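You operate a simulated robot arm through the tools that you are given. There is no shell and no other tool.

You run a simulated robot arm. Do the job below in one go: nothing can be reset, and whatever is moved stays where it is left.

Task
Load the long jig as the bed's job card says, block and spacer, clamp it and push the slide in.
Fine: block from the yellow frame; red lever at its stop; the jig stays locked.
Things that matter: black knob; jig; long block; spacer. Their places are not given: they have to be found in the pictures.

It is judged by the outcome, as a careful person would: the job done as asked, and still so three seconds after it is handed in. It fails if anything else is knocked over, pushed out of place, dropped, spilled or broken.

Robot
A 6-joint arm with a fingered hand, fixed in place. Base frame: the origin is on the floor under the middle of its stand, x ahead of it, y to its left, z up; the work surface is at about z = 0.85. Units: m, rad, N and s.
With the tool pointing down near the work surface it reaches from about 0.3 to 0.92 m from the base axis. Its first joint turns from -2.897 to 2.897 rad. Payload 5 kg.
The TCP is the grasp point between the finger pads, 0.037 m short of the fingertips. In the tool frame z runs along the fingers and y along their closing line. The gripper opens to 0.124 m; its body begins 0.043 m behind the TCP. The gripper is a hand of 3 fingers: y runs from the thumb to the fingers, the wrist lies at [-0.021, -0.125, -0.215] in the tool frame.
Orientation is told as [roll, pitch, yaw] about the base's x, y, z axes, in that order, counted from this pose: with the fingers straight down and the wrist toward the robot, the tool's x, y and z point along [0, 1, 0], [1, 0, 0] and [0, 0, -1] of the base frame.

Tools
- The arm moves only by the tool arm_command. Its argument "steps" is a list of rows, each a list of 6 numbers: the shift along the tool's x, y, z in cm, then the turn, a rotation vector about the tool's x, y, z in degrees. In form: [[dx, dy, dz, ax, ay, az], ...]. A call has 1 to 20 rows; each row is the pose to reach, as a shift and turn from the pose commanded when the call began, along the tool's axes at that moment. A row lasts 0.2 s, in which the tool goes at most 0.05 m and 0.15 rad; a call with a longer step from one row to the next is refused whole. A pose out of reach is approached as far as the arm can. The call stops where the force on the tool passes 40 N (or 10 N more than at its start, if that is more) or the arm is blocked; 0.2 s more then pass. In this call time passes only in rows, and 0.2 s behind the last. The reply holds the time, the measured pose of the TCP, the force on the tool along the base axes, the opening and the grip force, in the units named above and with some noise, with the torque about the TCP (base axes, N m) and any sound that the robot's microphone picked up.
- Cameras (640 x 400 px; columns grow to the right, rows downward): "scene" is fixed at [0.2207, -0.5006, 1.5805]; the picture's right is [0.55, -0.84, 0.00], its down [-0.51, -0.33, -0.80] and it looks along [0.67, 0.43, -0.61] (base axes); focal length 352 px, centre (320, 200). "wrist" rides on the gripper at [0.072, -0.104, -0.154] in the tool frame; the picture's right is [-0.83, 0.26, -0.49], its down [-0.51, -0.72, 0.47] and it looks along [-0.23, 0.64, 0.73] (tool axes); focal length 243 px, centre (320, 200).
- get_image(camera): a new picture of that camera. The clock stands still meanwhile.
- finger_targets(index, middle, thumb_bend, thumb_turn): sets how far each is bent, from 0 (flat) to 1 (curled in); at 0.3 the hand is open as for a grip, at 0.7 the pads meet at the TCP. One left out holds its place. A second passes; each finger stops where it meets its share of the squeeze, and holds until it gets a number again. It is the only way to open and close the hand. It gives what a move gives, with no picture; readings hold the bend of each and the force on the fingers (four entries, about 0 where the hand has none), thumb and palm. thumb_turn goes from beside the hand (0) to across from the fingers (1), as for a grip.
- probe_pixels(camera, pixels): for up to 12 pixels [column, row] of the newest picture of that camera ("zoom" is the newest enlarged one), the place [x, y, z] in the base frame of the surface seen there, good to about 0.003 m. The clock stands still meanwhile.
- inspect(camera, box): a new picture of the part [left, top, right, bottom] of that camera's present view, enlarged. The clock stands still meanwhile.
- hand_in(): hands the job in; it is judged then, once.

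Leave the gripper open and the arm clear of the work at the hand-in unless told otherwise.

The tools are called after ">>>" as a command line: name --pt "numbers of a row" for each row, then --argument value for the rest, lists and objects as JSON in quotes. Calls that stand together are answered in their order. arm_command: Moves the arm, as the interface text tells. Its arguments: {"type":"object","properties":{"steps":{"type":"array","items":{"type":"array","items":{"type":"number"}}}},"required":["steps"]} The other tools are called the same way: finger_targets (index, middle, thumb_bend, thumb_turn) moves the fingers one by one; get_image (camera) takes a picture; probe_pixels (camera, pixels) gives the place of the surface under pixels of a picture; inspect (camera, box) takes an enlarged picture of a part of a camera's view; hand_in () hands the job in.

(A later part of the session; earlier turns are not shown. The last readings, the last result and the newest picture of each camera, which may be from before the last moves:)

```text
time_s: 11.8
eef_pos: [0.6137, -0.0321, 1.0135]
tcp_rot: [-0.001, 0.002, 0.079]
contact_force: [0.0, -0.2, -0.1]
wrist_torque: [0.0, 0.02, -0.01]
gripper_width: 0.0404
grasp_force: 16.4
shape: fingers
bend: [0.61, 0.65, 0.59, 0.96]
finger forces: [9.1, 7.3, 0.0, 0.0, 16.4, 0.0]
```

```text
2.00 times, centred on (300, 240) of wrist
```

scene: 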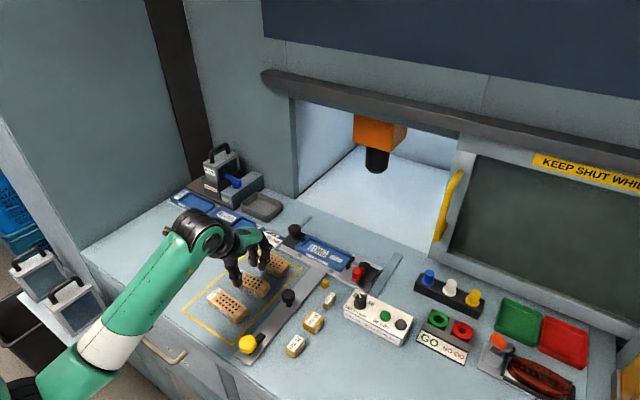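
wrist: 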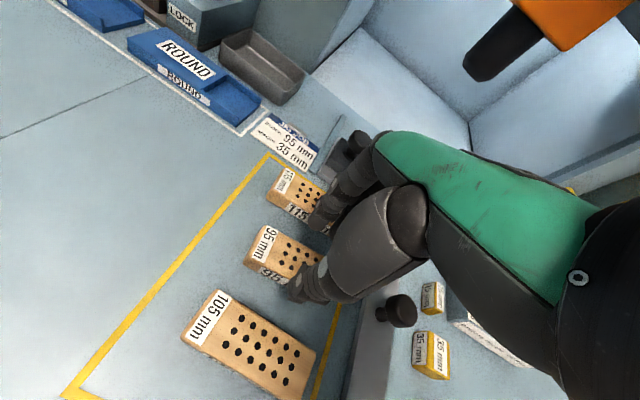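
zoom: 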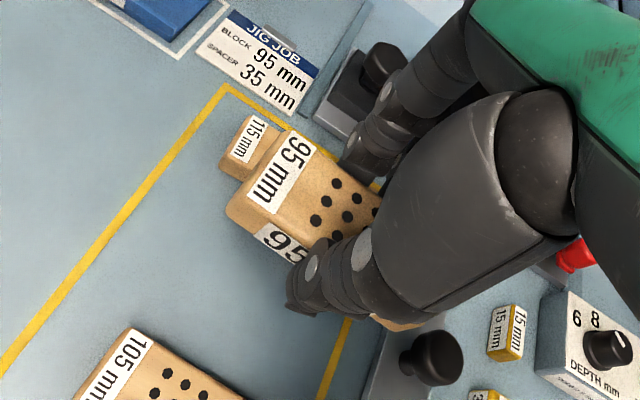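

The block is held level. I probe its sides in both views for the exact relative pose.

>>> probe_pixels --camera "zoom" --pixels '[[245, 224], [258, 232], [272, 240], [295, 258], [395, 320], [415, 327], [292, 137], [318, 150], [340, 162], [360, 172], [235, 200], [262, 165]]'

>>> inspect --camera "scene" --box '[235, 235, 295, 280]'

```text
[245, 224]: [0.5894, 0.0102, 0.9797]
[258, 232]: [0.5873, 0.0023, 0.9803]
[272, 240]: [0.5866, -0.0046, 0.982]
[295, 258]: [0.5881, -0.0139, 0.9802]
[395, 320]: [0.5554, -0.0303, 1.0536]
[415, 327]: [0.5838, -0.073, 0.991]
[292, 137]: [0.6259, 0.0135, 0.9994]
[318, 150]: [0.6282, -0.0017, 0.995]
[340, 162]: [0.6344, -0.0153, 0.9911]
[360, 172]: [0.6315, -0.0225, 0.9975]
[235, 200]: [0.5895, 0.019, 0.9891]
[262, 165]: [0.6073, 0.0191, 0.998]
```

```text
8.89 times, centred on (265, 258) of scene
```

zoom: 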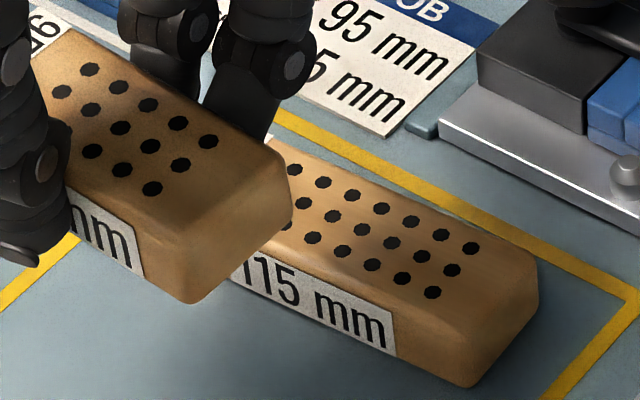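

I probe the hole grid on the block top, which gives the block's axis well.

>>> probe_pixels --camera "zoom" --pixels '[[75, 78], [105, 96], [135, 114], [164, 132], [193, 150], [120, 150], [90, 132], [150, 169], [185, 290], [285, 190], [290, 215], [110, 235]]'

>>> probe_pixels --camera "zoom" --pixels '[[195, 260], [240, 235], [280, 200], [215, 280], [250, 255], [85, 215], [130, 245], [160, 275], [240, 150], [210, 130], [255, 160], [225, 185]]'

```text
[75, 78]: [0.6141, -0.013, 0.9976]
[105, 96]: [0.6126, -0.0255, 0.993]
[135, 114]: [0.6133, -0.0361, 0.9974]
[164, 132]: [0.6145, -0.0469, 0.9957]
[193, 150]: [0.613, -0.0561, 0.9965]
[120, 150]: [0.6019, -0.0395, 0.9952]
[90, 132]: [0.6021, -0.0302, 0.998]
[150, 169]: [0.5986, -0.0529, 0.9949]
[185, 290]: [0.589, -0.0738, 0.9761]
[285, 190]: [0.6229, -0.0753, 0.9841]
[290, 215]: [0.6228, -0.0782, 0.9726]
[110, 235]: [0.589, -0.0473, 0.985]
```

```text
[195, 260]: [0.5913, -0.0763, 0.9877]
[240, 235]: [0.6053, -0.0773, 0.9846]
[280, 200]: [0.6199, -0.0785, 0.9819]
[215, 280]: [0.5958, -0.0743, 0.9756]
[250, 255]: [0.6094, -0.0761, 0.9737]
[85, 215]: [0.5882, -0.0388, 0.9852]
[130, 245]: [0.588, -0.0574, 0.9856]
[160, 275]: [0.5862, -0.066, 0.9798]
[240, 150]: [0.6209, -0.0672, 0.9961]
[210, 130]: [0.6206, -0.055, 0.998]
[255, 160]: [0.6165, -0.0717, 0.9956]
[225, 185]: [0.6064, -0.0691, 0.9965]
```

Using the hole grid, the block is turned about -3.6° (base), centre line x≈0.607 at y≈-0.03. Now a sharp look at the jig's channel to get its walls in the same camera.

>>> inspect --camera "scene" --box '[285, 225, 365, 275]'

>>> inspect --camera "scene" --box '[325, 240, 385, 278]'

```text
8.00 times, centred on (325, 250) of scene
```

zoom: 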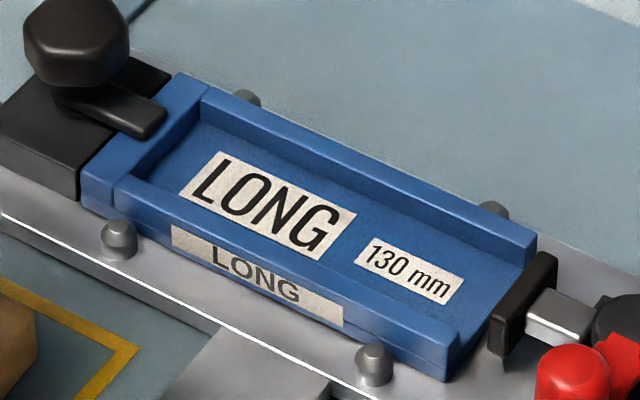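

```text
10.53 times, centred on (355, 259) of scene
```

zoom: 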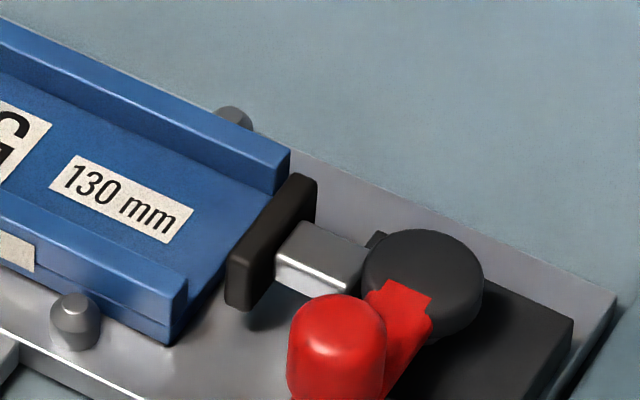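

The jig channel: walls at x≈0.785 and 0.829, stop face y≈-0.072, floor 0.867, rail tops 0.8785. I carry the block so its centre comes over (0.807,-0.121), turning the hand +3.2° more, staying at z≈1.01.

>>> arm_command --pt "-0.8 1.4 0 0 0 -0.3" --pt "-2.2 4 0 0 0 -0.8" --pt "-4 7.2 0 0 0 -1.4" --pt "-5.8 10.5 0 0 0 -2" --pt "-7.6 13.8 0 0 0 -2.6" --pt "-9.2 16.7 0 0 0 -3.2" --pt "-10.3 18.6 0 0 0 -3.2" --pt "-10.64 19.23 0 0 0 -3.2"

>>> inspect --camera "scene" --box '[270, 170, 390, 280]'

>>> get_image --camera "wrist"

```text
time_s: 13.6
eef_pos: [0.8164, -0.1225, 1.0133]
tcp_rot: [-0.001, -0.001, 0.134]
contact_force: [-0.4, 0.2, -0.1]
wrist_torque: [0.01, -0.03, 0.0]
gripper_width: 0.04
grasp_force: 16.5
shape: fingers
bend: [0.61, 0.65, 0.59, 0.96]
finger forces: [9.1, 7.1, 0.1, 0.0, 16.4, 0.0]
```

```text
3.64 times, centred on (330, 225) of scene
```

zoom: 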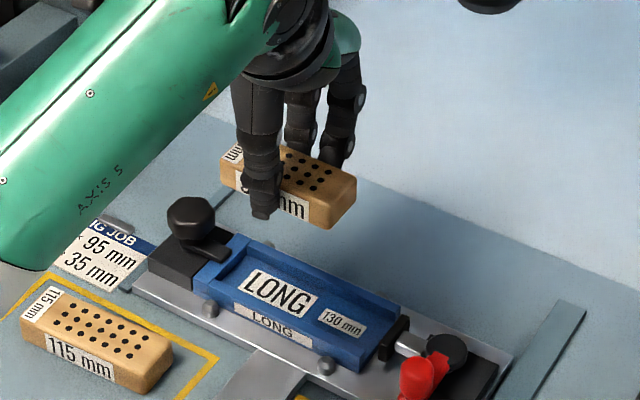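

```text
taken
```

wrist: 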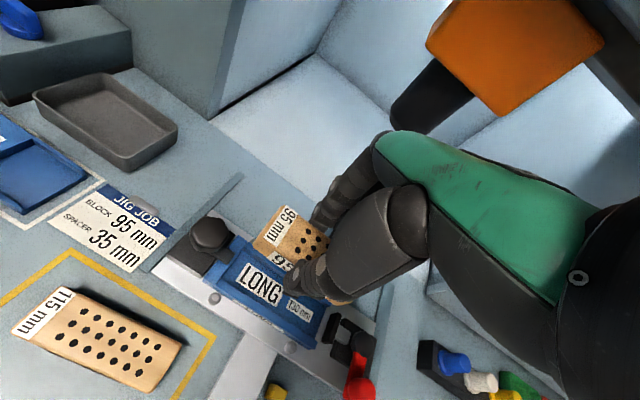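

The reading shows x=0.8164, a bit more than planned; I wait one row to re-read, then zoom on the block.

>>> arm_command --pt "0 0 0 0 0 0"

>>> inspect --camera "scene" --box '[305, 200, 365, 240]'

>>> inspect --camera "wrist" --box '[180, 180, 360, 340]'

```text
time_s: 14.0
eef_pos: [0.815, -0.1243, 1.0133]
tcp_rot: [0.0, -0.002, 0.134]
contact_force: [1.0, -0.8, 0.0]
wrist_torque: [0.03, 0.02, -0.01]
gripper_width: 0.0401
grasp_force: 16.2
shape: fingers
bend: [0.61, 0.65, 0.59, 0.96]
finger forces: [9.2, 7.2, 0.0, 0.1, 16.4, 0.0]
```

```text
10.00 times, centred on (335, 220) of scene
```

zoom: 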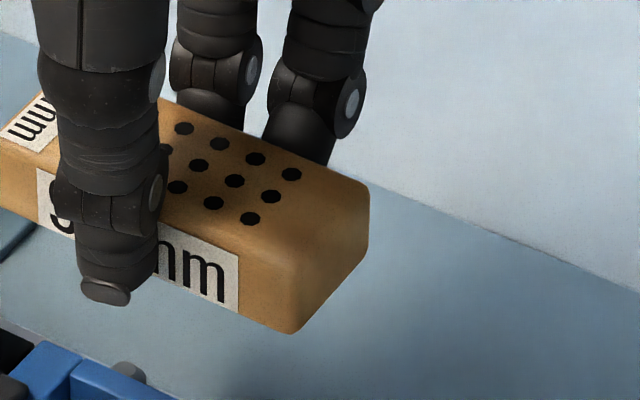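

```text
2.50 times, centred on (270, 260) of wrist
```

zoom: 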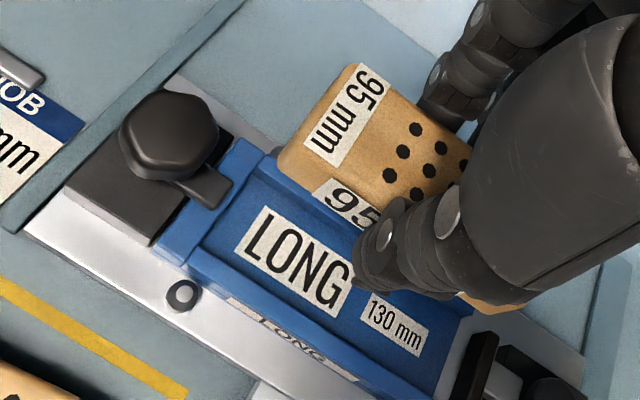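

Block turn is now within 1° of the jig, but its left end would just overlap the stop wall, and it's ~2 mm far in x. I correct by -3 mm y, -2 mm x, +0.6° and lower to just above the rails (TCP z≈0.93).

>>> arm_command --pt "-0.27 -0.24 0.5 0 0 -0.6" --pt "-0.27 -0.24 2 0 0 -0.6" --pt "-0.27 -0.24 4 0 0 -0.6" --pt "-0.27 -0.24 6 0 0 -0.6" --pt "-0.27 -0.24 7.5 0 0 -0.6" --pt "-0.27 -0.24 8.3 0 0 -0.6" --pt "-0.27 -0.24 8.3 0 0 -0.6"

>>> inspect --camera "scene" --box '[290, 215, 370, 275]'

>>> inspect --camera "wrist" --box '[180, 180, 360, 340]'

```text
time_s: 15.6
eef_pos: [0.8106, -0.1265, 0.9305]
tcp_rot: [0.0, 0.001, 0.146]
contact_force: [-0.3, 0.0, -0.2]
wrist_torque: [-0.02, 0.02, -0.02]
gripper_width: 0.0401
grasp_force: 16.0
shape: fingers
bend: [0.61, 0.65, 0.59, 0.96]
finger forces: [9.1, 7.2, 0.0, 0.1, 16.3, 0.0]
```

```text
6.67 times, centred on (330, 245) of scene
```

zoom: 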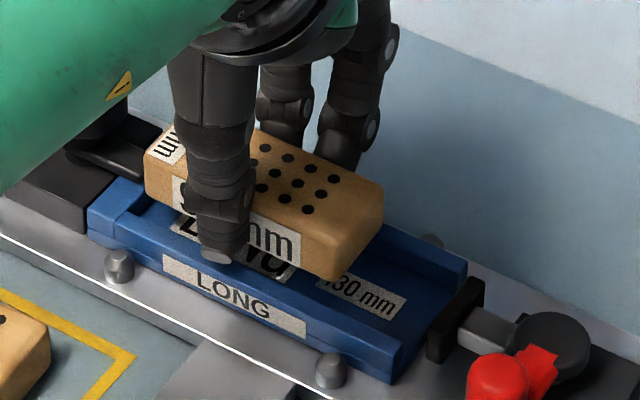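

```text
2.50 times, centred on (270, 260) of wrist
```

zoom: 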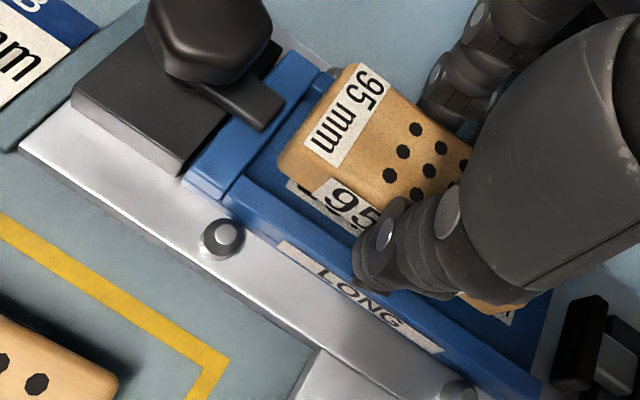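

The block is over the channel with a few mm gap to the stop wall and about 3 mm each side. I lower in small steps, watching the force.

>>> arm_command --pt "0 0 0.3 0 0 0" --pt "0 0 0.6 0 0 0" --pt "0 0 0.9 0 0 0" --pt "0 0 1.1 0 0 0"

>>> inspect --camera "scene" --box '[290, 215, 370, 275]'

>>> inspect --camera "wrist" --box '[180, 180, 360, 340]'

```text
time_s: 16.6
eef_pos: [0.8133, -0.1273, 0.9212]
tcp_rot: [0.0, -0.002, 0.144]
contact_force: [0.1, 0.4, 5.1]
wrist_torque: [0.0, -0.14, -0.01]
gripper_width: 0.04
grasp_force: 20.1
shape: fingers
bend: [0.62, 0.65, 0.59, 0.96]
finger forces: [9.3, 14.3, 0.0, 0.0, 17.2, 0.0]
```

```text
6.67 times, centred on (330, 245) of scene
```

zoom: 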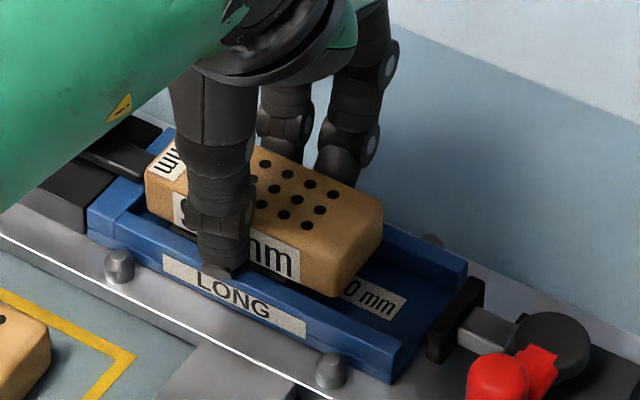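

```text
2.50 times, centred on (270, 260) of wrist
```

zoom: 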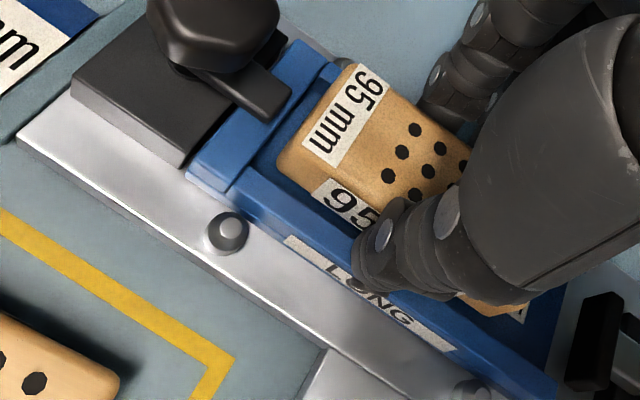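

Light contact: the middle fingertip meets the rear rail (5 N); the block's bottom is just inside the channel. I open the fingers evenly to let it drop in.

>>> finger_targets --index 0.52 --middle 0.52 --thumb_bend 0.5

>>> inspect --camera "scene" --box '[290, 215, 370, 275]'

>>> inspect --camera "wrist" --box '[180, 180, 360, 340]'

```text
time_s: 17.6
eef_pos: [0.8107, -0.1272, 0.9205]
tcp_rot: [-0.001, 0.001, 0.146]
contact_force: [0.0, 0.0, 1.0]
wrist_torque: [-0.01, 0.03, 0.0]
gripper_width: 0.0642
grasp_force: 0.1
shape: fingers
bend: [0.52, 0.52, 0.5, 0.97]
finger forces: [0.0, 0.0, 0.1, 0.0, 0.0, 0.0]
```

```text
6.67 times, centred on (330, 245) of scene
```

zoom: 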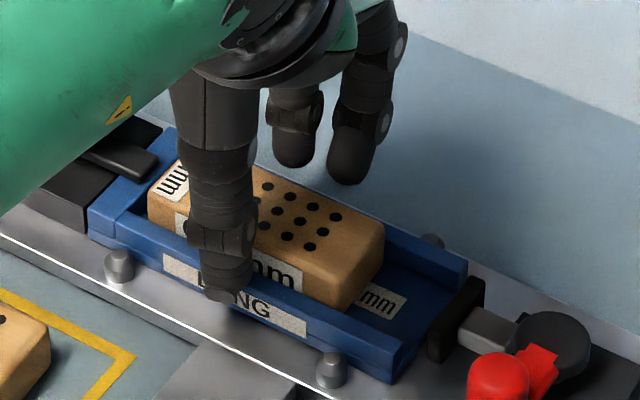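

```text
2.50 times, centred on (270, 260) of wrist
```

zoom: 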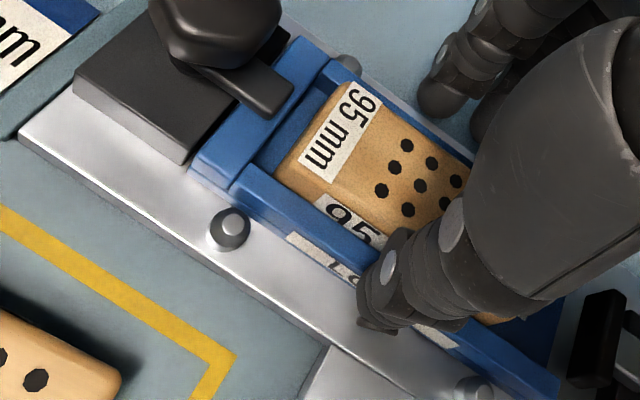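

The block dropped cleanly into the channel. I lift the hand straight up 12 cm.

>>> arm_command --pt "0 0 -1 0 0 0" --pt "0 0 -3 0 0 0" --pt "0 0 -5 0 0 0" --pt "0 0 -7.5 0 0 0" --pt "0 0 -10 0 0 0" --pt "0 0 -12 0 0 0"

>>> inspect --camera "scene" --box '[280, 215, 380, 285]'

>>> get_image --camera "wrist"

```text
time_s: 19.0
eef_pos: [0.8127, -0.1279, 1.04]
tcp_rot: [-0.001, 0.001, 0.144]
contact_force: [0.4, -0.5, 0.4]
wrist_torque: [0.01, 0.0, 0.01]
gripper_width: 0.0643
grasp_force: 0.1
shape: fingers
bend: [0.52, 0.52, 0.5, 0.97]
finger forces: [0.1, 0.0, 0.1, 0.0, 0.0, 0.0]
```

```text
5.71 times, centred on (330, 250) of scene
```

zoom: 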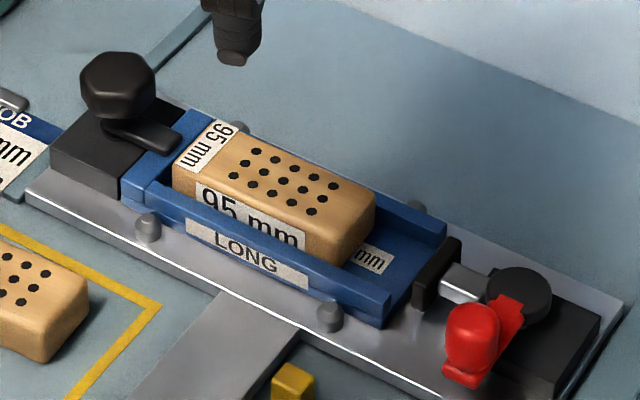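

```text
taken
```

wrist: 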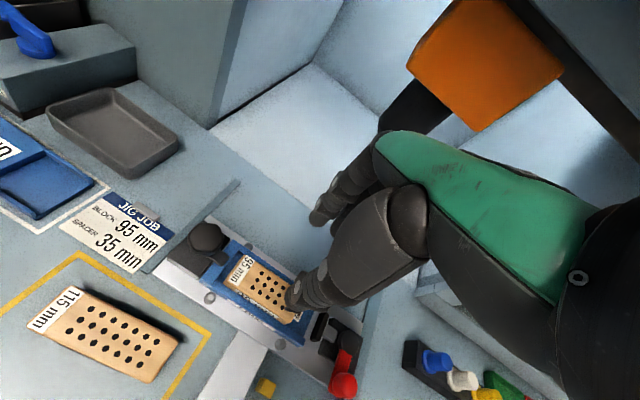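

The block sits in the jig with a small gap to the stop (the clamp will take it up). Next the spacer: I take a sharp look at it from the scene camera.

>>> inspect --camera "scene" --box '[280, 285, 345, 360]'

>>> get_image --camera "scene"

```text
5.33 times, centred on (312, 322) of scene
```

zoom: 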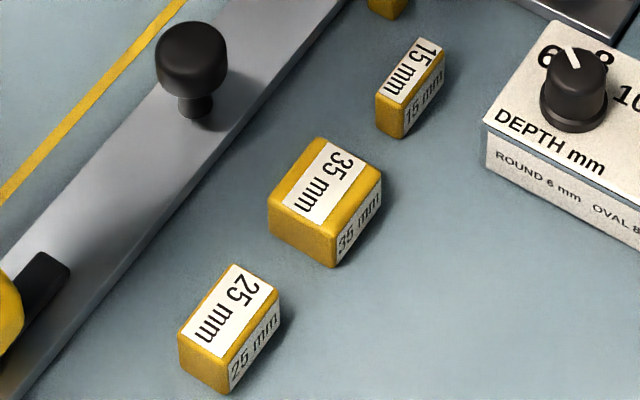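

```text
taken
```

scene: 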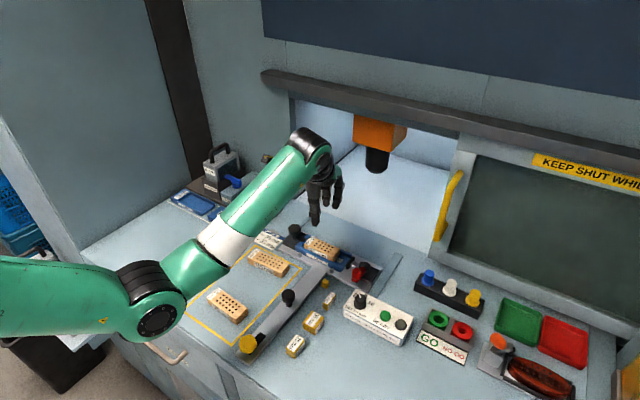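

Spacer centre ≈ (0.611,-0.229), nearly unturned. I move the hand above it at z≈1.04, turning the yaw back to 0, and set a narrow pre-shape for the gaps.

>>> arm_command --pt "-0.5 -1.5 0 0 0 1" --pt "-1.6 -5 0 0 0 2.5" --pt "-2.8 -8.8 0 0 0 4.5" --pt "-4 -12.6 0 0 0 6.5" --pt "-5.2 -16.3 0 0 0 8.3" --pt "-6.2 -19.3 0 0 0 8.3" --pt "-6.66 -20.71 0 0 0 8.3" --pt "-6.66 -20.71 0 0 0 8.3"

>>> finger_targets --index 0.58 --middle 0.58 --thumb_bend 0.55

>>> inspect --camera "scene" --box '[255, 230, 355, 350]'

>>> get_image --camera "wrist"

```text
time_s: 20.8
eef_pos: [0.617, -0.2242, 1.0402]
tcp_rot: [0.0, -0.001, -0.001]
contact_force: [0.1, 0.5, 0.6]
wrist_torque: [0.0, -0.03, -0.04]
gripper_width: 0.0642
grasp_force: 0.0
shape: fingers
bend: [0.52, 0.52, 0.5, 0.97]
finger forces: [0.0, 0.0, 0.0, 0.0, 0.0, 0.0]
```

```text
time_s: 21.8
eef_pos: [0.6167, -0.2235, 1.0391]
tcp_rot: [0.001, -0.001, -0.002]
contact_force: [0.5, -0.5, 0.2]
wrist_torque: [0.0, -0.03, 0.0]
gripper_width: 0.0498
grasp_force: 0.0
shape: fingers
bend: [0.57, 0.57, 0.55, 0.97]
finger forces: [0.0, 0.1, 0.0, 0.0, 0.0, 0.0]
```

```text
3.33 times, centred on (305, 290) of scene
```

zoom: 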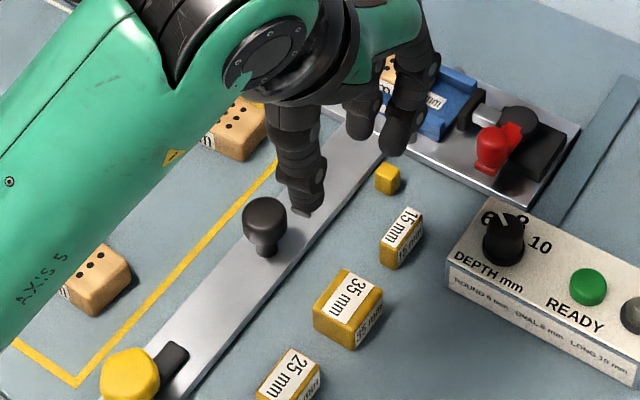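

```text
taken
```

wrist: 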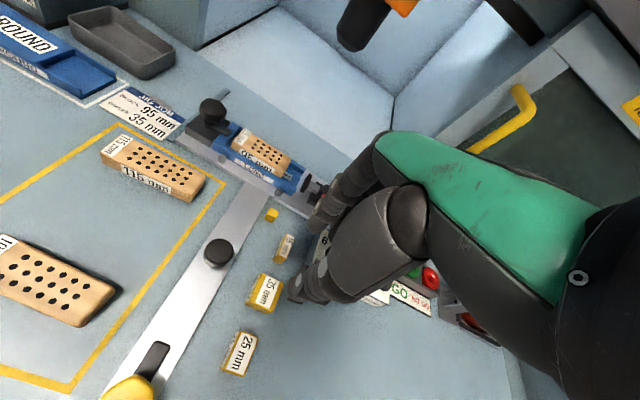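

Position is right. I lower to TCP z≈0.93 (tips ~17 mm above spacer tops) and check the fit.

>>> arm_command --pt "0 0 2 0 0 0" --pt "0 0 4.5 0 0 0" --pt "0 0 7 0 0 0" --pt "0 0 9.5 0 0 0" --pt "0 0 11 0 0 0"

>>> inspect --camera "scene" --box '[265, 260, 355, 360]'

>>> inspect --camera "wrist" --box '[200, 170, 380, 340]'

```text
time_s: 23.0
eef_pos: [0.6158, -0.2224, 0.9293]
tcp_rot: [0.0, 0.0, 0.001]
contact_force: [0.1, -0.2, -0.2]
wrist_torque: [0.0, -0.01, -0.02]
gripper_width: 0.0496
grasp_force: 0.2
shape: fingers
bend: [0.57, 0.57, 0.55, 0.97]
finger forces: [0.0, 0.0, 0.0, 0.0, 0.1, 0.0]
```

```text
4.00 times, centred on (310, 310) of scene
```

zoom: 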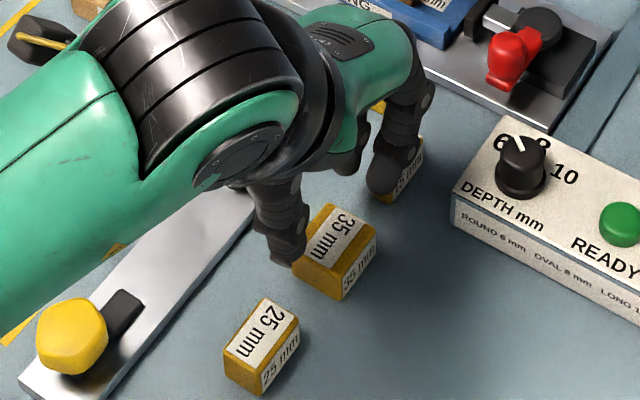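

```text
2.35 times, centred on (290, 255) of wrist
```

zoom: 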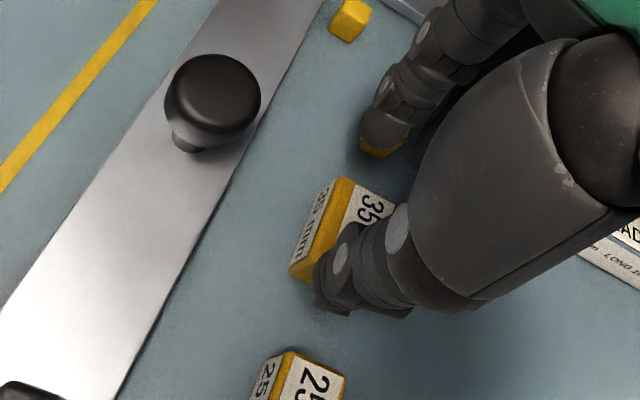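

Fit looks fine; I shift 2 mm toward +y so both fingers land on the spacer, and lower to TCP z≈0.8955.

>>> arm_command --pt "0.2 0.05 0.5 0 0 0" --pt "0.2 0.05 1.5 0 0 0" --pt "0.2 0.05 2.5 0 0 0" --pt "0.2 0.05 3.1 0 0 0" --pt "0.2 0.05 3.4 0 0 0"

>>> inspect --camera "scene" --box '[265, 260, 355, 360]'

>>> inspect --camera "wrist" --box '[200, 170, 380, 340]'

```text
time_s: 24.2
eef_pos: [0.6179, -0.2211, 0.9013]
tcp_rot: [-0.004, -0.01, 0.0]
contact_force: [-1.3, -2.6, 32.0]
wrist_torque: [-0.47, -1.41, -0.07]
gripper_width: 0.0497
grasp_force: 15.0
shape: fingers
bend: [0.57, 0.57, 0.55, 0.97]
finger forces: [0.0, 30.6, 0.0, 0.1, 0.1, 0.0]
```

```text
4.00 times, centred on (310, 310) of scene
```

zoom: 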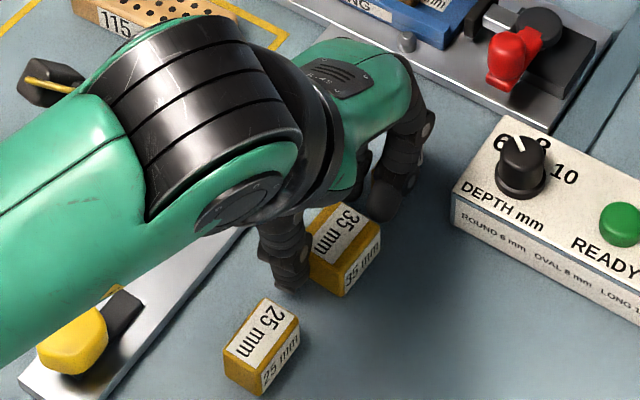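

```text
2.35 times, centred on (290, 255) of wrist
```

zoom: 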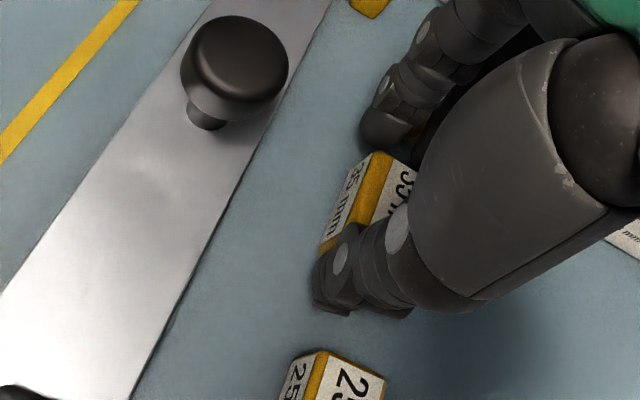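

The middle finger pressed on the 15 mm spacer's front edge (torque puts the contact at about x=0.662, y=-0.236). I go straight back up and check that spacer.

>>> arm_command --pt "0 0 -0.5 0 0 0" --pt "0 0 -1.5 0 0 0" --pt "0 0 -3 0 0 0" --pt "0 0 -5 0 0 0" --pt "0 0 -8 0 0 0" --pt "0 0 -11 0 0 0" --pt "0 0 -14 0 0 0"

>>> inspect --camera "scene" --box '[280, 285, 345, 360]'

>>> get_image --camera "wrist"

```text
time_s: 25.8
eef_pos: [0.6168, -0.2201, 1.035]
tcp_rot: [0.001, -0.001, 0.0]
contact_force: [0.8, 0.5, -0.2]
wrist_torque: [-0.03, -0.01, -0.03]
gripper_width: 0.0497
grasp_force: 0.1
shape: fingers
bend: [0.57, 0.57, 0.55, 0.97]
finger forces: [0.0, 0.0, 0.1, 0.1, 0.0, 0.0]
```

```text
5.33 times, centred on (312, 322) of scene
```

zoom: 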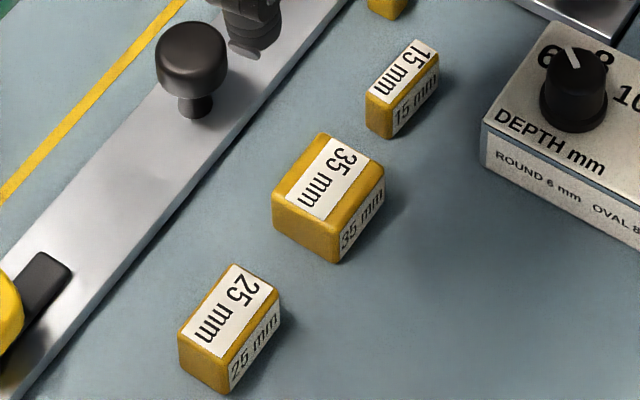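

```text
taken
```

wrist: 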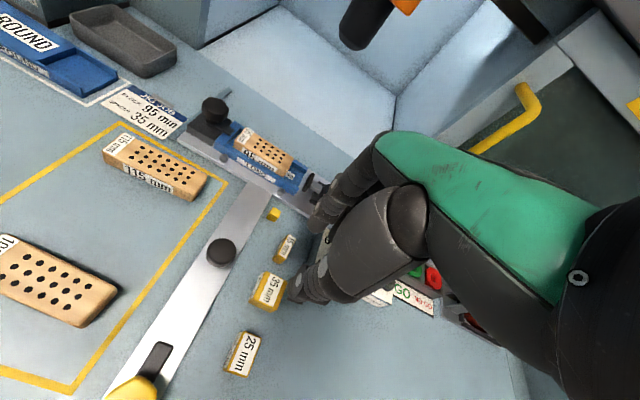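

The 15 mm spacer only shifted a few mm and stands well. The fingers are too thick for the gap toward the 15 mm spacer, so I'll grip the 35 mm spacer along y instead (hand turned -90°), set it down in the free area to the right, and re-grip it there. First I turn the hand at height.

>>> arm_command --pt "0 0 0 0 0 5" --pt "0 0 0 0 0 12" --pt "0 0 0 0 0 20" --pt "0 0 0 0 0 28" --pt "0 0 0 0 0 36" --pt "0 0 0 0 0 44" --pt "0 0 0 0 0 52" --pt "0 0 0 0 0 60" --pt "0 0 0 0 0 68" --pt "0 0 0 0 0 76" --pt "0 0 0 0 0 84" --pt "0 0 0 0 0 90" --pt "0 0 0 0 0 90"

>>> get_image --camera "scene"

>>> get_image --camera "wrist"

```text
time_s: 28.6
eef_pos: [0.6165, -0.2213, 1.0353]
tcp_rot: [0.0, -0.001, -1.572]
contact_force: [0.1, -0.2, 0.2]
wrist_torque: [0.02, 0.01, 0.02]
gripper_width: 0.0497
grasp_force: 0.0
shape: fingers
bend: [0.57, 0.57, 0.55, 0.97]
finger forces: [0.1, 0.1, 0.0, 0.0, 0.1, 0.0]
```

```text
taken
```

scene: 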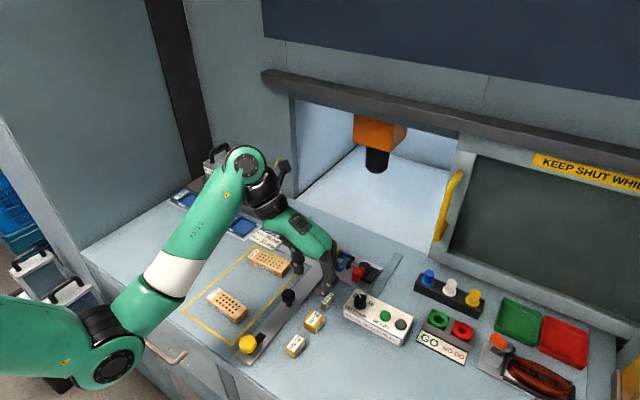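

```text
taken
```

wrist: 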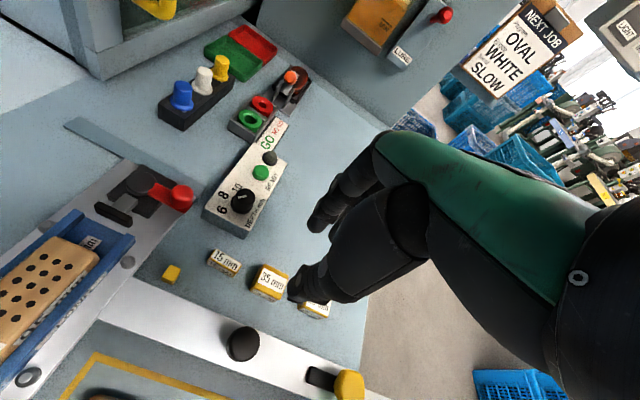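

The turn worked. I shift to TCP (0.619,-0.234) and lower to z≈0.93 over the spacer.

>>> arm_command --pt "0.25 1.27 0.5 0 0 0" --pt "0.25 1.27 3 0 0 0" --pt "0.25 1.27 6 0 0 0" --pt "0.25 1.27 9 0 0 0" --pt "0.25 1.27 10.5 0 0 0" --pt "0.25 1.27 10.5 0 0 0"

>>> inspect --camera "scene" --box '[265, 260, 355, 360]'

>>> inspect --camera "wrist" --box '[200, 170, 380, 340]'

```text
time_s: 30.0
eef_pos: [0.6191, -0.2337, 0.9318]
tcp_rot: [0.0, -0.002, -1.569]
contact_force: [-0.6, 0.4, -0.4]
wrist_torque: [-0.03, 0.03, -0.02]
gripper_width: 0.0495
grasp_force: 0.1
shape: fingers
bend: [0.57, 0.57, 0.55, 0.97]
finger forces: [0.0, 0.0, 0.1, 0.0, 0.1, 0.0]
```

```text
4.00 times, centred on (310, 310) of scene
```

zoom: 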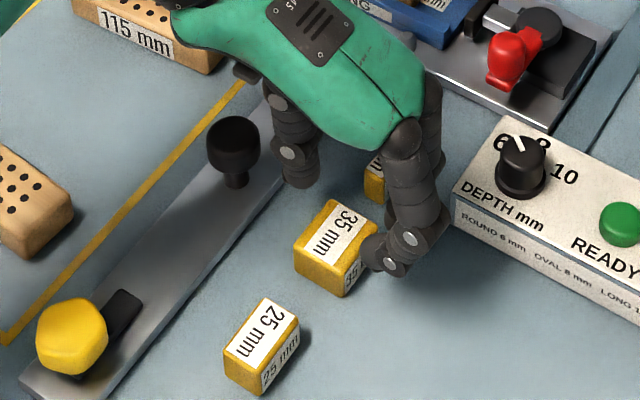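

```text
2.35 times, centred on (290, 255) of wrist
```

zoom: 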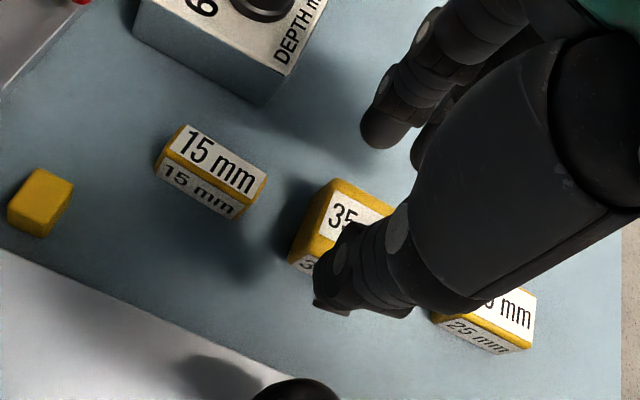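

Thumb and fingers straddle the spacer with clearance on both sides. I lower to TCP z≈0.893.

>>> arm_command --pt "0 0 0.8 0 0 0" --pt "0 0 1.6 0 0 0" --pt "0 0 2.4 0 0 0" --pt "0 0 3.2 0 0 0" --pt "0 0 3.85 0 0 0"

>>> inspect --camera "scene" --box '[265, 260, 355, 360]'

>>> inspect --camera "wrist" --box '[200, 170, 380, 340]'

```text
time_s: 31.2
eef_pos: [0.6187, -0.2358, 0.8931]
tcp_rot: [0.002, -0.001, -1.569]
contact_force: [-1.4, 0.1, 2.9]
wrist_torque: [-0.11, 0.09, -0.03]
gripper_width: 0.0499
grasp_force: 1.6
shape: fingers
bend: [0.57, 0.57, 0.55, 0.97]
finger forces: [0.0, 4.0, 0.0, 0.1, 0.1, 0.0]
```

```text
4.00 times, centred on (310, 310) of scene
```

zoom: 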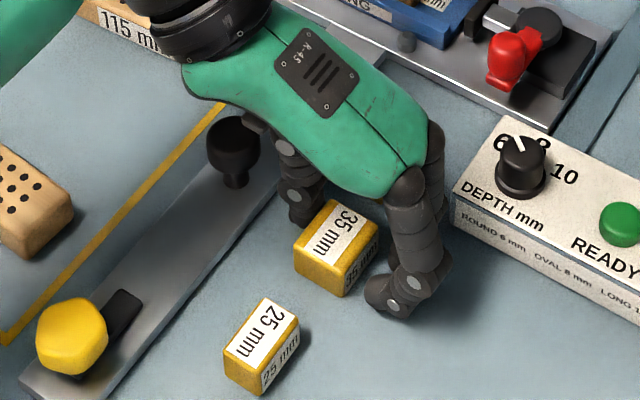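

```text
2.35 times, centred on (290, 255) of wrist
```

zoom: 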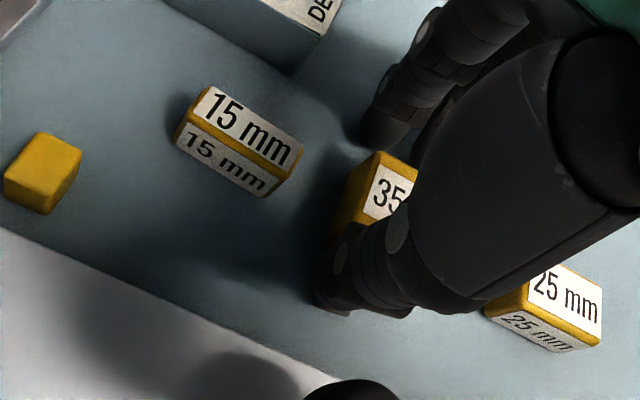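

The middle fingertip just touches the bench; I raise 3 mm and close.

>>> arm_command --pt "0 0 -0.3 0 0 0"

>>> finger_targets --index 0.7 --middle 0.7 --thumb_bend 0.7

>>> inspect --camera "scene" --box '[265, 260, 355, 360]'

>>> inspect --camera "wrist" --box '[200, 170, 380, 340]'

```text
time_s: 31.6
eef_pos: [0.6198, -0.2344, 0.8951]
tcp_rot: [0.001, 0.0, -1.571]
contact_force: [0.8, 0.8, -0.2]
wrist_torque: [-0.01, -0.03, -0.03]
gripper_width: 0.0498
grasp_force: 0.1
shape: fingers
bend: [0.57, 0.57, 0.55, 0.97]
finger forces: [0.0, 0.0, 0.0, 0.1, 0.2, 0.0]
```

```text
time_s: 32.6
eef_pos: [0.619, -0.2349, 0.8948]
tcp_rot: [0.0, 0.0, -1.57]
contact_force: [0.0, 0.1, -0.2]
wrist_torque: [-0.05, 0.03, 0.02]
gripper_width: 0.0357
grasp_force: 13.6
shape: fingers
bend: [0.63, 0.66, 0.6, 0.96]
finger forces: [8.6, 5.5, 0.0, 0.0, 14.0, 0.0]
```

```text
4.00 times, centred on (310, 310) of scene
```

zoom: 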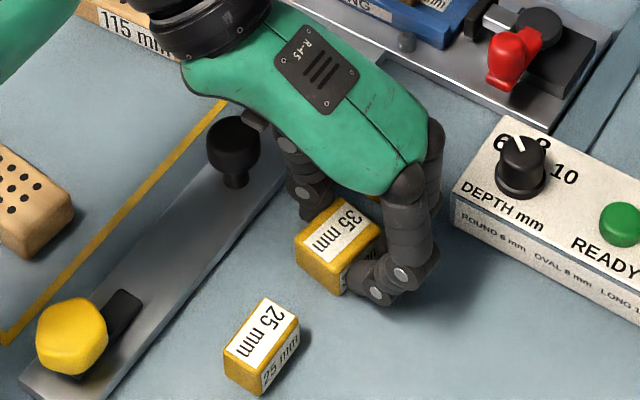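

```text
2.35 times, centred on (290, 255) of wrist
```

zoom: 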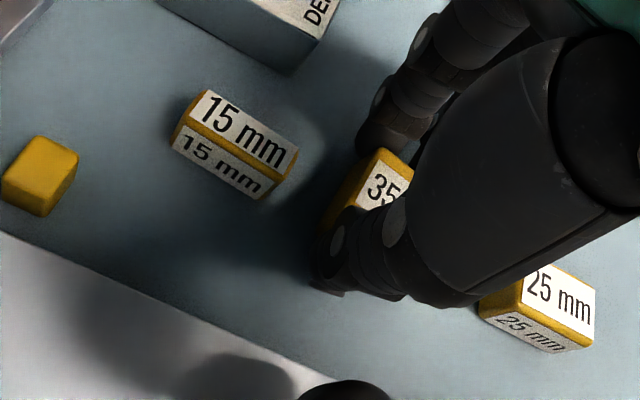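

The spacer is held (13.6 N). I lift it 4 cm and carry it 10 cm to the right (-y) and 2.8 cm toward the robot, onto the free bench area.

>>> arm_command --pt "0 0 -0.5 0 0 0" --pt "0 0 -1.5 0 0 0" --pt "0 0 -3 0 0 0" --pt "0 0 -4 0 0 0" --pt "-0.5 2 -4 0 0 0" --pt "-1.3 5 -4 0 0 0" --pt "-2.2 8 -4 0 0 0" --pt "-2.8 10 -4 0 0 0" --pt "-2.8 10 -4 0 0 0"

>>> get_image --camera "scene"

>>> inspect --camera "scene" --box '[265, 260, 385, 380]'

```text
time_s: 34.6
eef_pos: [0.5925, -0.3354, 0.9355]
tcp_rot: [0.0, 0.0, -1.572]
contact_force: [-0.1, 0.2, 0.0]
wrist_torque: [-0.01, -0.03, 0.01]
gripper_width: 0.0358
grasp_force: 13.3
shape: fingers
bend: [0.63, 0.66, 0.6, 0.96]
finger forces: [8.6, 5.3, 0.0, 0.0, 14.0, 0.0]
```

```text
taken
```

scene: 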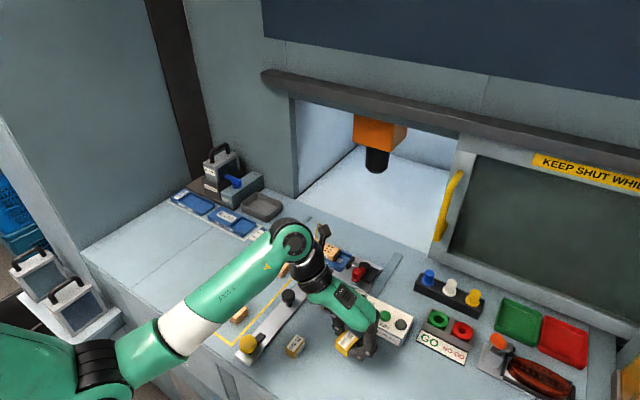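

```text
3.33 times, centred on (325, 320) of scene
```

zoom: 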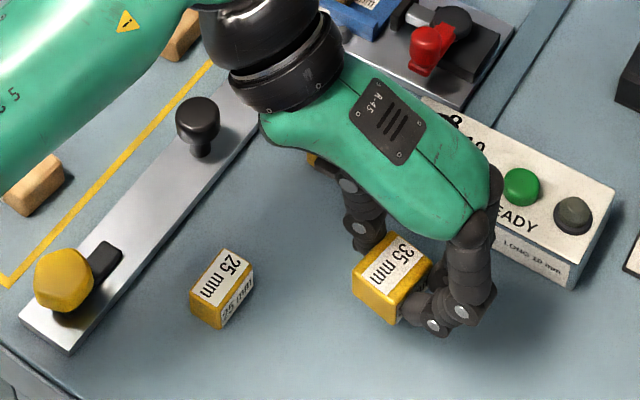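

I lower it back to bench level and release.

>>> arm_command --pt "0 0 1 0 0 0" --pt "0 0 2 0 0 0" --pt "0 0 3 0 0 0" --pt "0 0 3.6 0 0 0" --pt "0 0 3.95 0 0 0" --pt "0 0 3.95 0 0 0"

>>> finger_targets --index 0.54 --middle 0.54 --thumb_bend 0.5

>>> inspect --camera "scene" --box '[265, 260, 385, 380]'

```text
time_s: 36.0
eef_pos: [0.5915, -0.333, 0.8964]
tcp_rot: [0.001, -0.001, -1.57]
contact_force: [0.2, 0.3, -1.5]
wrist_torque: [0.04, -0.03, 0.01]
gripper_width: 0.0357
grasp_force: 14.1
shape: fingers
bend: [0.63, 0.66, 0.6, 0.96]
finger forces: [8.6, 5.4, 0.0, 0.0, 14.0, 0.0]
```

```text
time_s: 37.0
eef_pos: [0.5913, -0.3337, 0.8962]
tcp_rot: [0.001, -0.001, -1.57]
contact_force: [-0.6, 0.5, 0.2]
wrist_torque: [0.01, -0.01, -0.02]
gripper_width: 0.0609
grasp_force: 0.0
shape: fingers
bend: [0.54, 0.54, 0.5, 0.97]
finger forces: [0.0, 0.1, 0.1, 0.0, 0.0, 0.1]
```

```text
3.33 times, centred on (325, 320) of scene
```

zoom: 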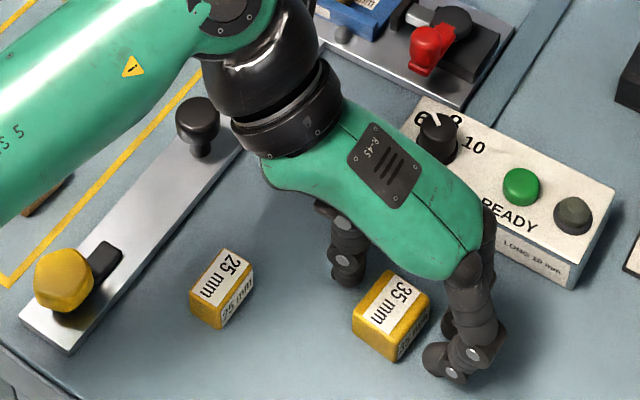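

Spacer stands free. I lift straight up and turn the hand back to yaw 0.

>>> arm_command --pt "0 0 -1 0 0 0" --pt "0 0 -3 0 0 0" --pt "0 0 -6 0 0 0" --pt "0 0 -9 0 0 0" --pt "0 0 -12 0 0 0" --pt "0 0 -14 0 0 -5" --pt "0 0 -14 0 0 -13" --pt "0 0 -14 0 0 -21" --pt "0 0 -14 0 0 -29" --pt "0 0 -14 0 0 -37" --pt "0 0 -14 0 0 -45" --pt "0 0 -14 0 0 -53" --pt "0 0 -14 0 0 -61" --pt "0 0 -14 0 0 -69" --pt "0 0 -14 0 0 -77" --pt "0 0 -14 0 0 -85" --pt "0 0 -14 0 0 -90" --pt "0 0 -14 0 0 -90"

>>> get_image --camera "scene"

>>> inspect --camera "scene" --box '[320, 320, 380, 370]'

```text
time_s: 40.8
eef_pos: [0.592, -0.3339, 1.0363]
tcp_rot: [0.0, -0.001, 0.0]
contact_force: [-0.4, 0.6, 0.1]
wrist_torque: [0.01, 0.02, -0.01]
gripper_width: 0.0608
grasp_force: 0.1
shape: fingers
bend: [0.54, 0.54, 0.5, 0.97]
finger forces: [0.0, 0.0, 0.0, 0.0, 0.1, 0.1]
```

```text
taken
```

scene: 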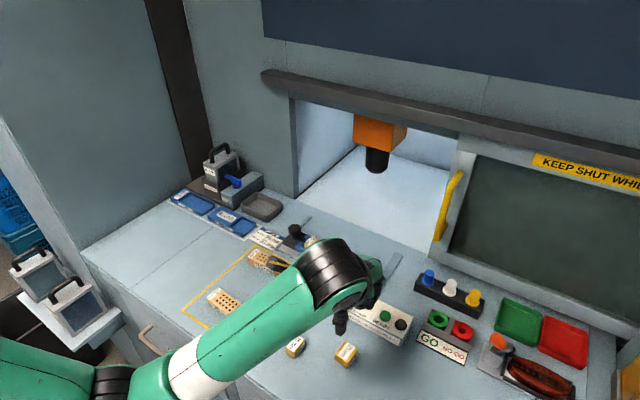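

```text
8.00 times, centred on (350, 345) of scene
```

zoom: 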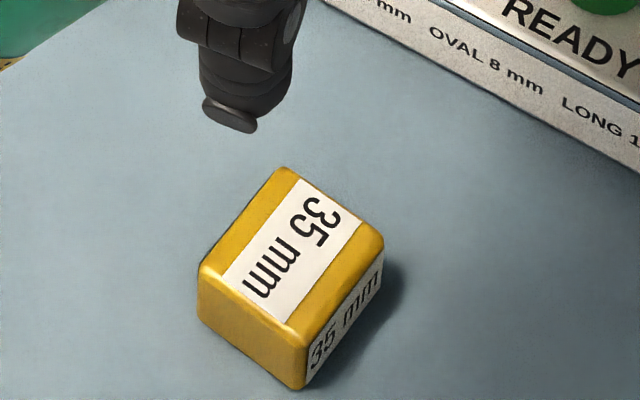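

Spacer now at centre (0.586,-0.330), turned about -5°, standing free. I come down over it with TCP (0.5915,-0.324), to z≈0.898.

>>> arm_command --pt "0.99 -0.05 1 0 0 0" --pt "0.99 -0.05 4 0 0 0" --pt "0.99 -0.05 7 0 0 0" --pt "0.99 -0.05 10 0 0 0" --pt "0.99 -0.05 11.5 0 0 0" --pt "0.99 -0.05 12.7 0 0 0" --pt "0.99 -0.05 13.4 0 0 0" --pt "0.99 -0.05 13.83 0 0 0"

>>> inspect --camera "scene" --box '[300, 280, 390, 370]'

>>> inspect --camera "wrist" --box '[200, 170, 380, 340]'

```text
time_s: 42.6
eef_pos: [0.5906, -0.3235, 0.897]
tcp_rot: [0.001, 0.001, 0.0]
contact_force: [0.2, -0.6, -0.5]
wrist_torque: [0.04, 0.01, 0.0]
gripper_width: 0.0611
grasp_force: 0.0
shape: fingers
bend: [0.54, 0.54, 0.5, 0.97]
finger forces: [0.0, 0.0, 0.0, 0.1, 0.0, 0.0]
```

```text
4.44 times, centred on (345, 325) of scene
```

zoom: 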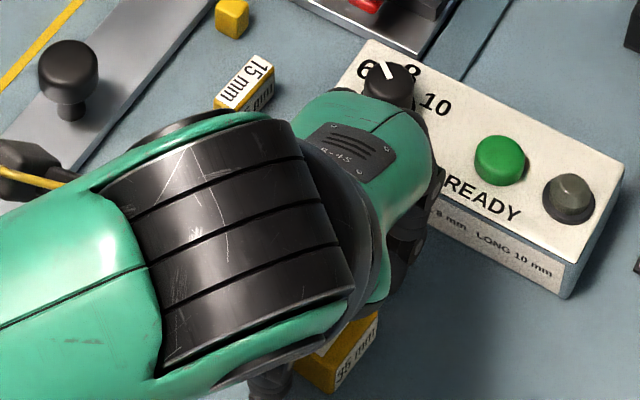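

```text
2.35 times, centred on (290, 255) of wrist
```

zoom: 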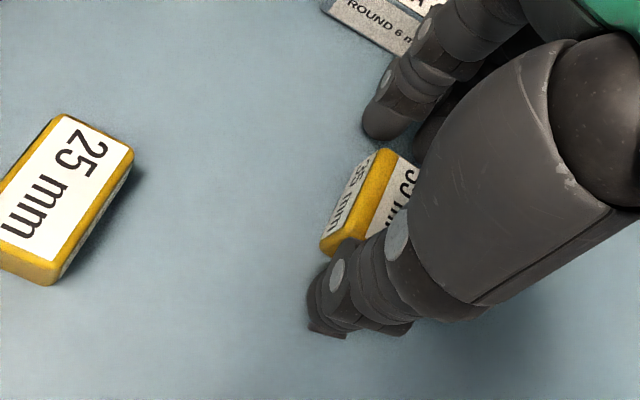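

No contact on the way. I close on the spacer.

>>> finger_targets --index 0.7 --middle 0.7 --thumb_bend 0.7

>>> inspect --camera "wrist" --box '[200, 170, 380, 340]'

```text
time_s: 43.6
eef_pos: [0.5905, -0.3234, 0.896]
tcp_rot: [0.001, -0.001, 0.0]
contact_force: [-0.1, -0.1, -0.5]
wrist_torque: [0.02, 0.0, 0.03]
gripper_width: 0.0405
grasp_force: 16.0
shape: fingers
bend: [0.62, 0.66, 0.59, 0.96]
finger forces: [10.2, 6.1, 0.0, 0.0, 16.3, 0.0]
```

```text
2.35 times, centred on (290, 255) of wrist
```

zoom: 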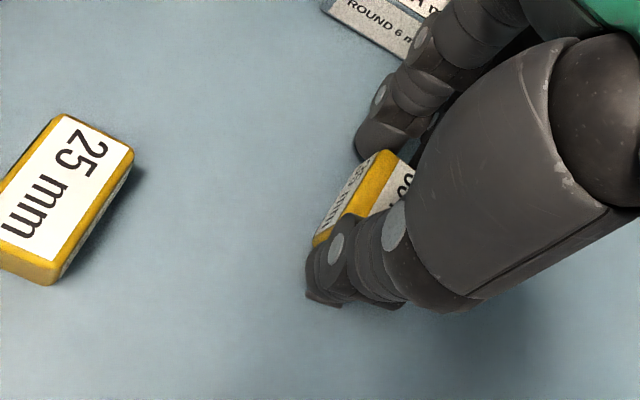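

Held with 16 N. I lift straight up 13 cm and take a look at the jig from the scene camera.

>>> arm_command --pt "0 0 -0.5 0 0 0" --pt "0 0 -1.5 0 0 0" --pt "0 0 -3.5 0 0 0" --pt "0 0 -6 0 0 0" --pt "0 0 -9 0 0 0" --pt "0 0 -12 0 0 0" --pt "0 0 -13.4 0 0 0"

>>> get_image --camera "scene"

>>> inspect --camera "wrist" --box '[0, 60, 380, 340]'

```text
time_s: 45.2
eef_pos: [0.5912, -0.3242, 1.0332]
tcp_rot: [0.001, 0.001, -0.001]
contact_force: [-0.2, -0.1, -0.4]
wrist_torque: [0.03, -0.02, -0.02]
gripper_width: 0.0404
grasp_force: 16.2
shape: fingers
bend: [0.62, 0.66, 0.59, 0.96]
finger forces: [10.2, 5.9, 0.0, 0.0, 16.1, 0.0]
```

```text
taken
```

scene: 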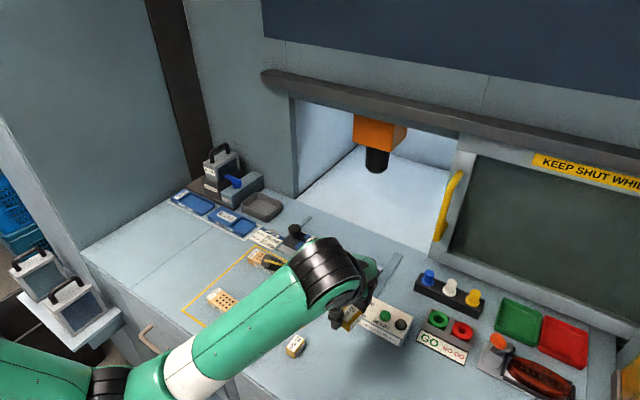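

```text
1.43 times, centred on (190, 200) of wrist
```

zoom: 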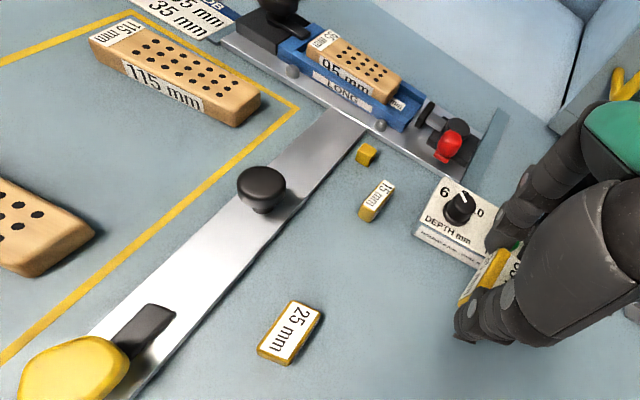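

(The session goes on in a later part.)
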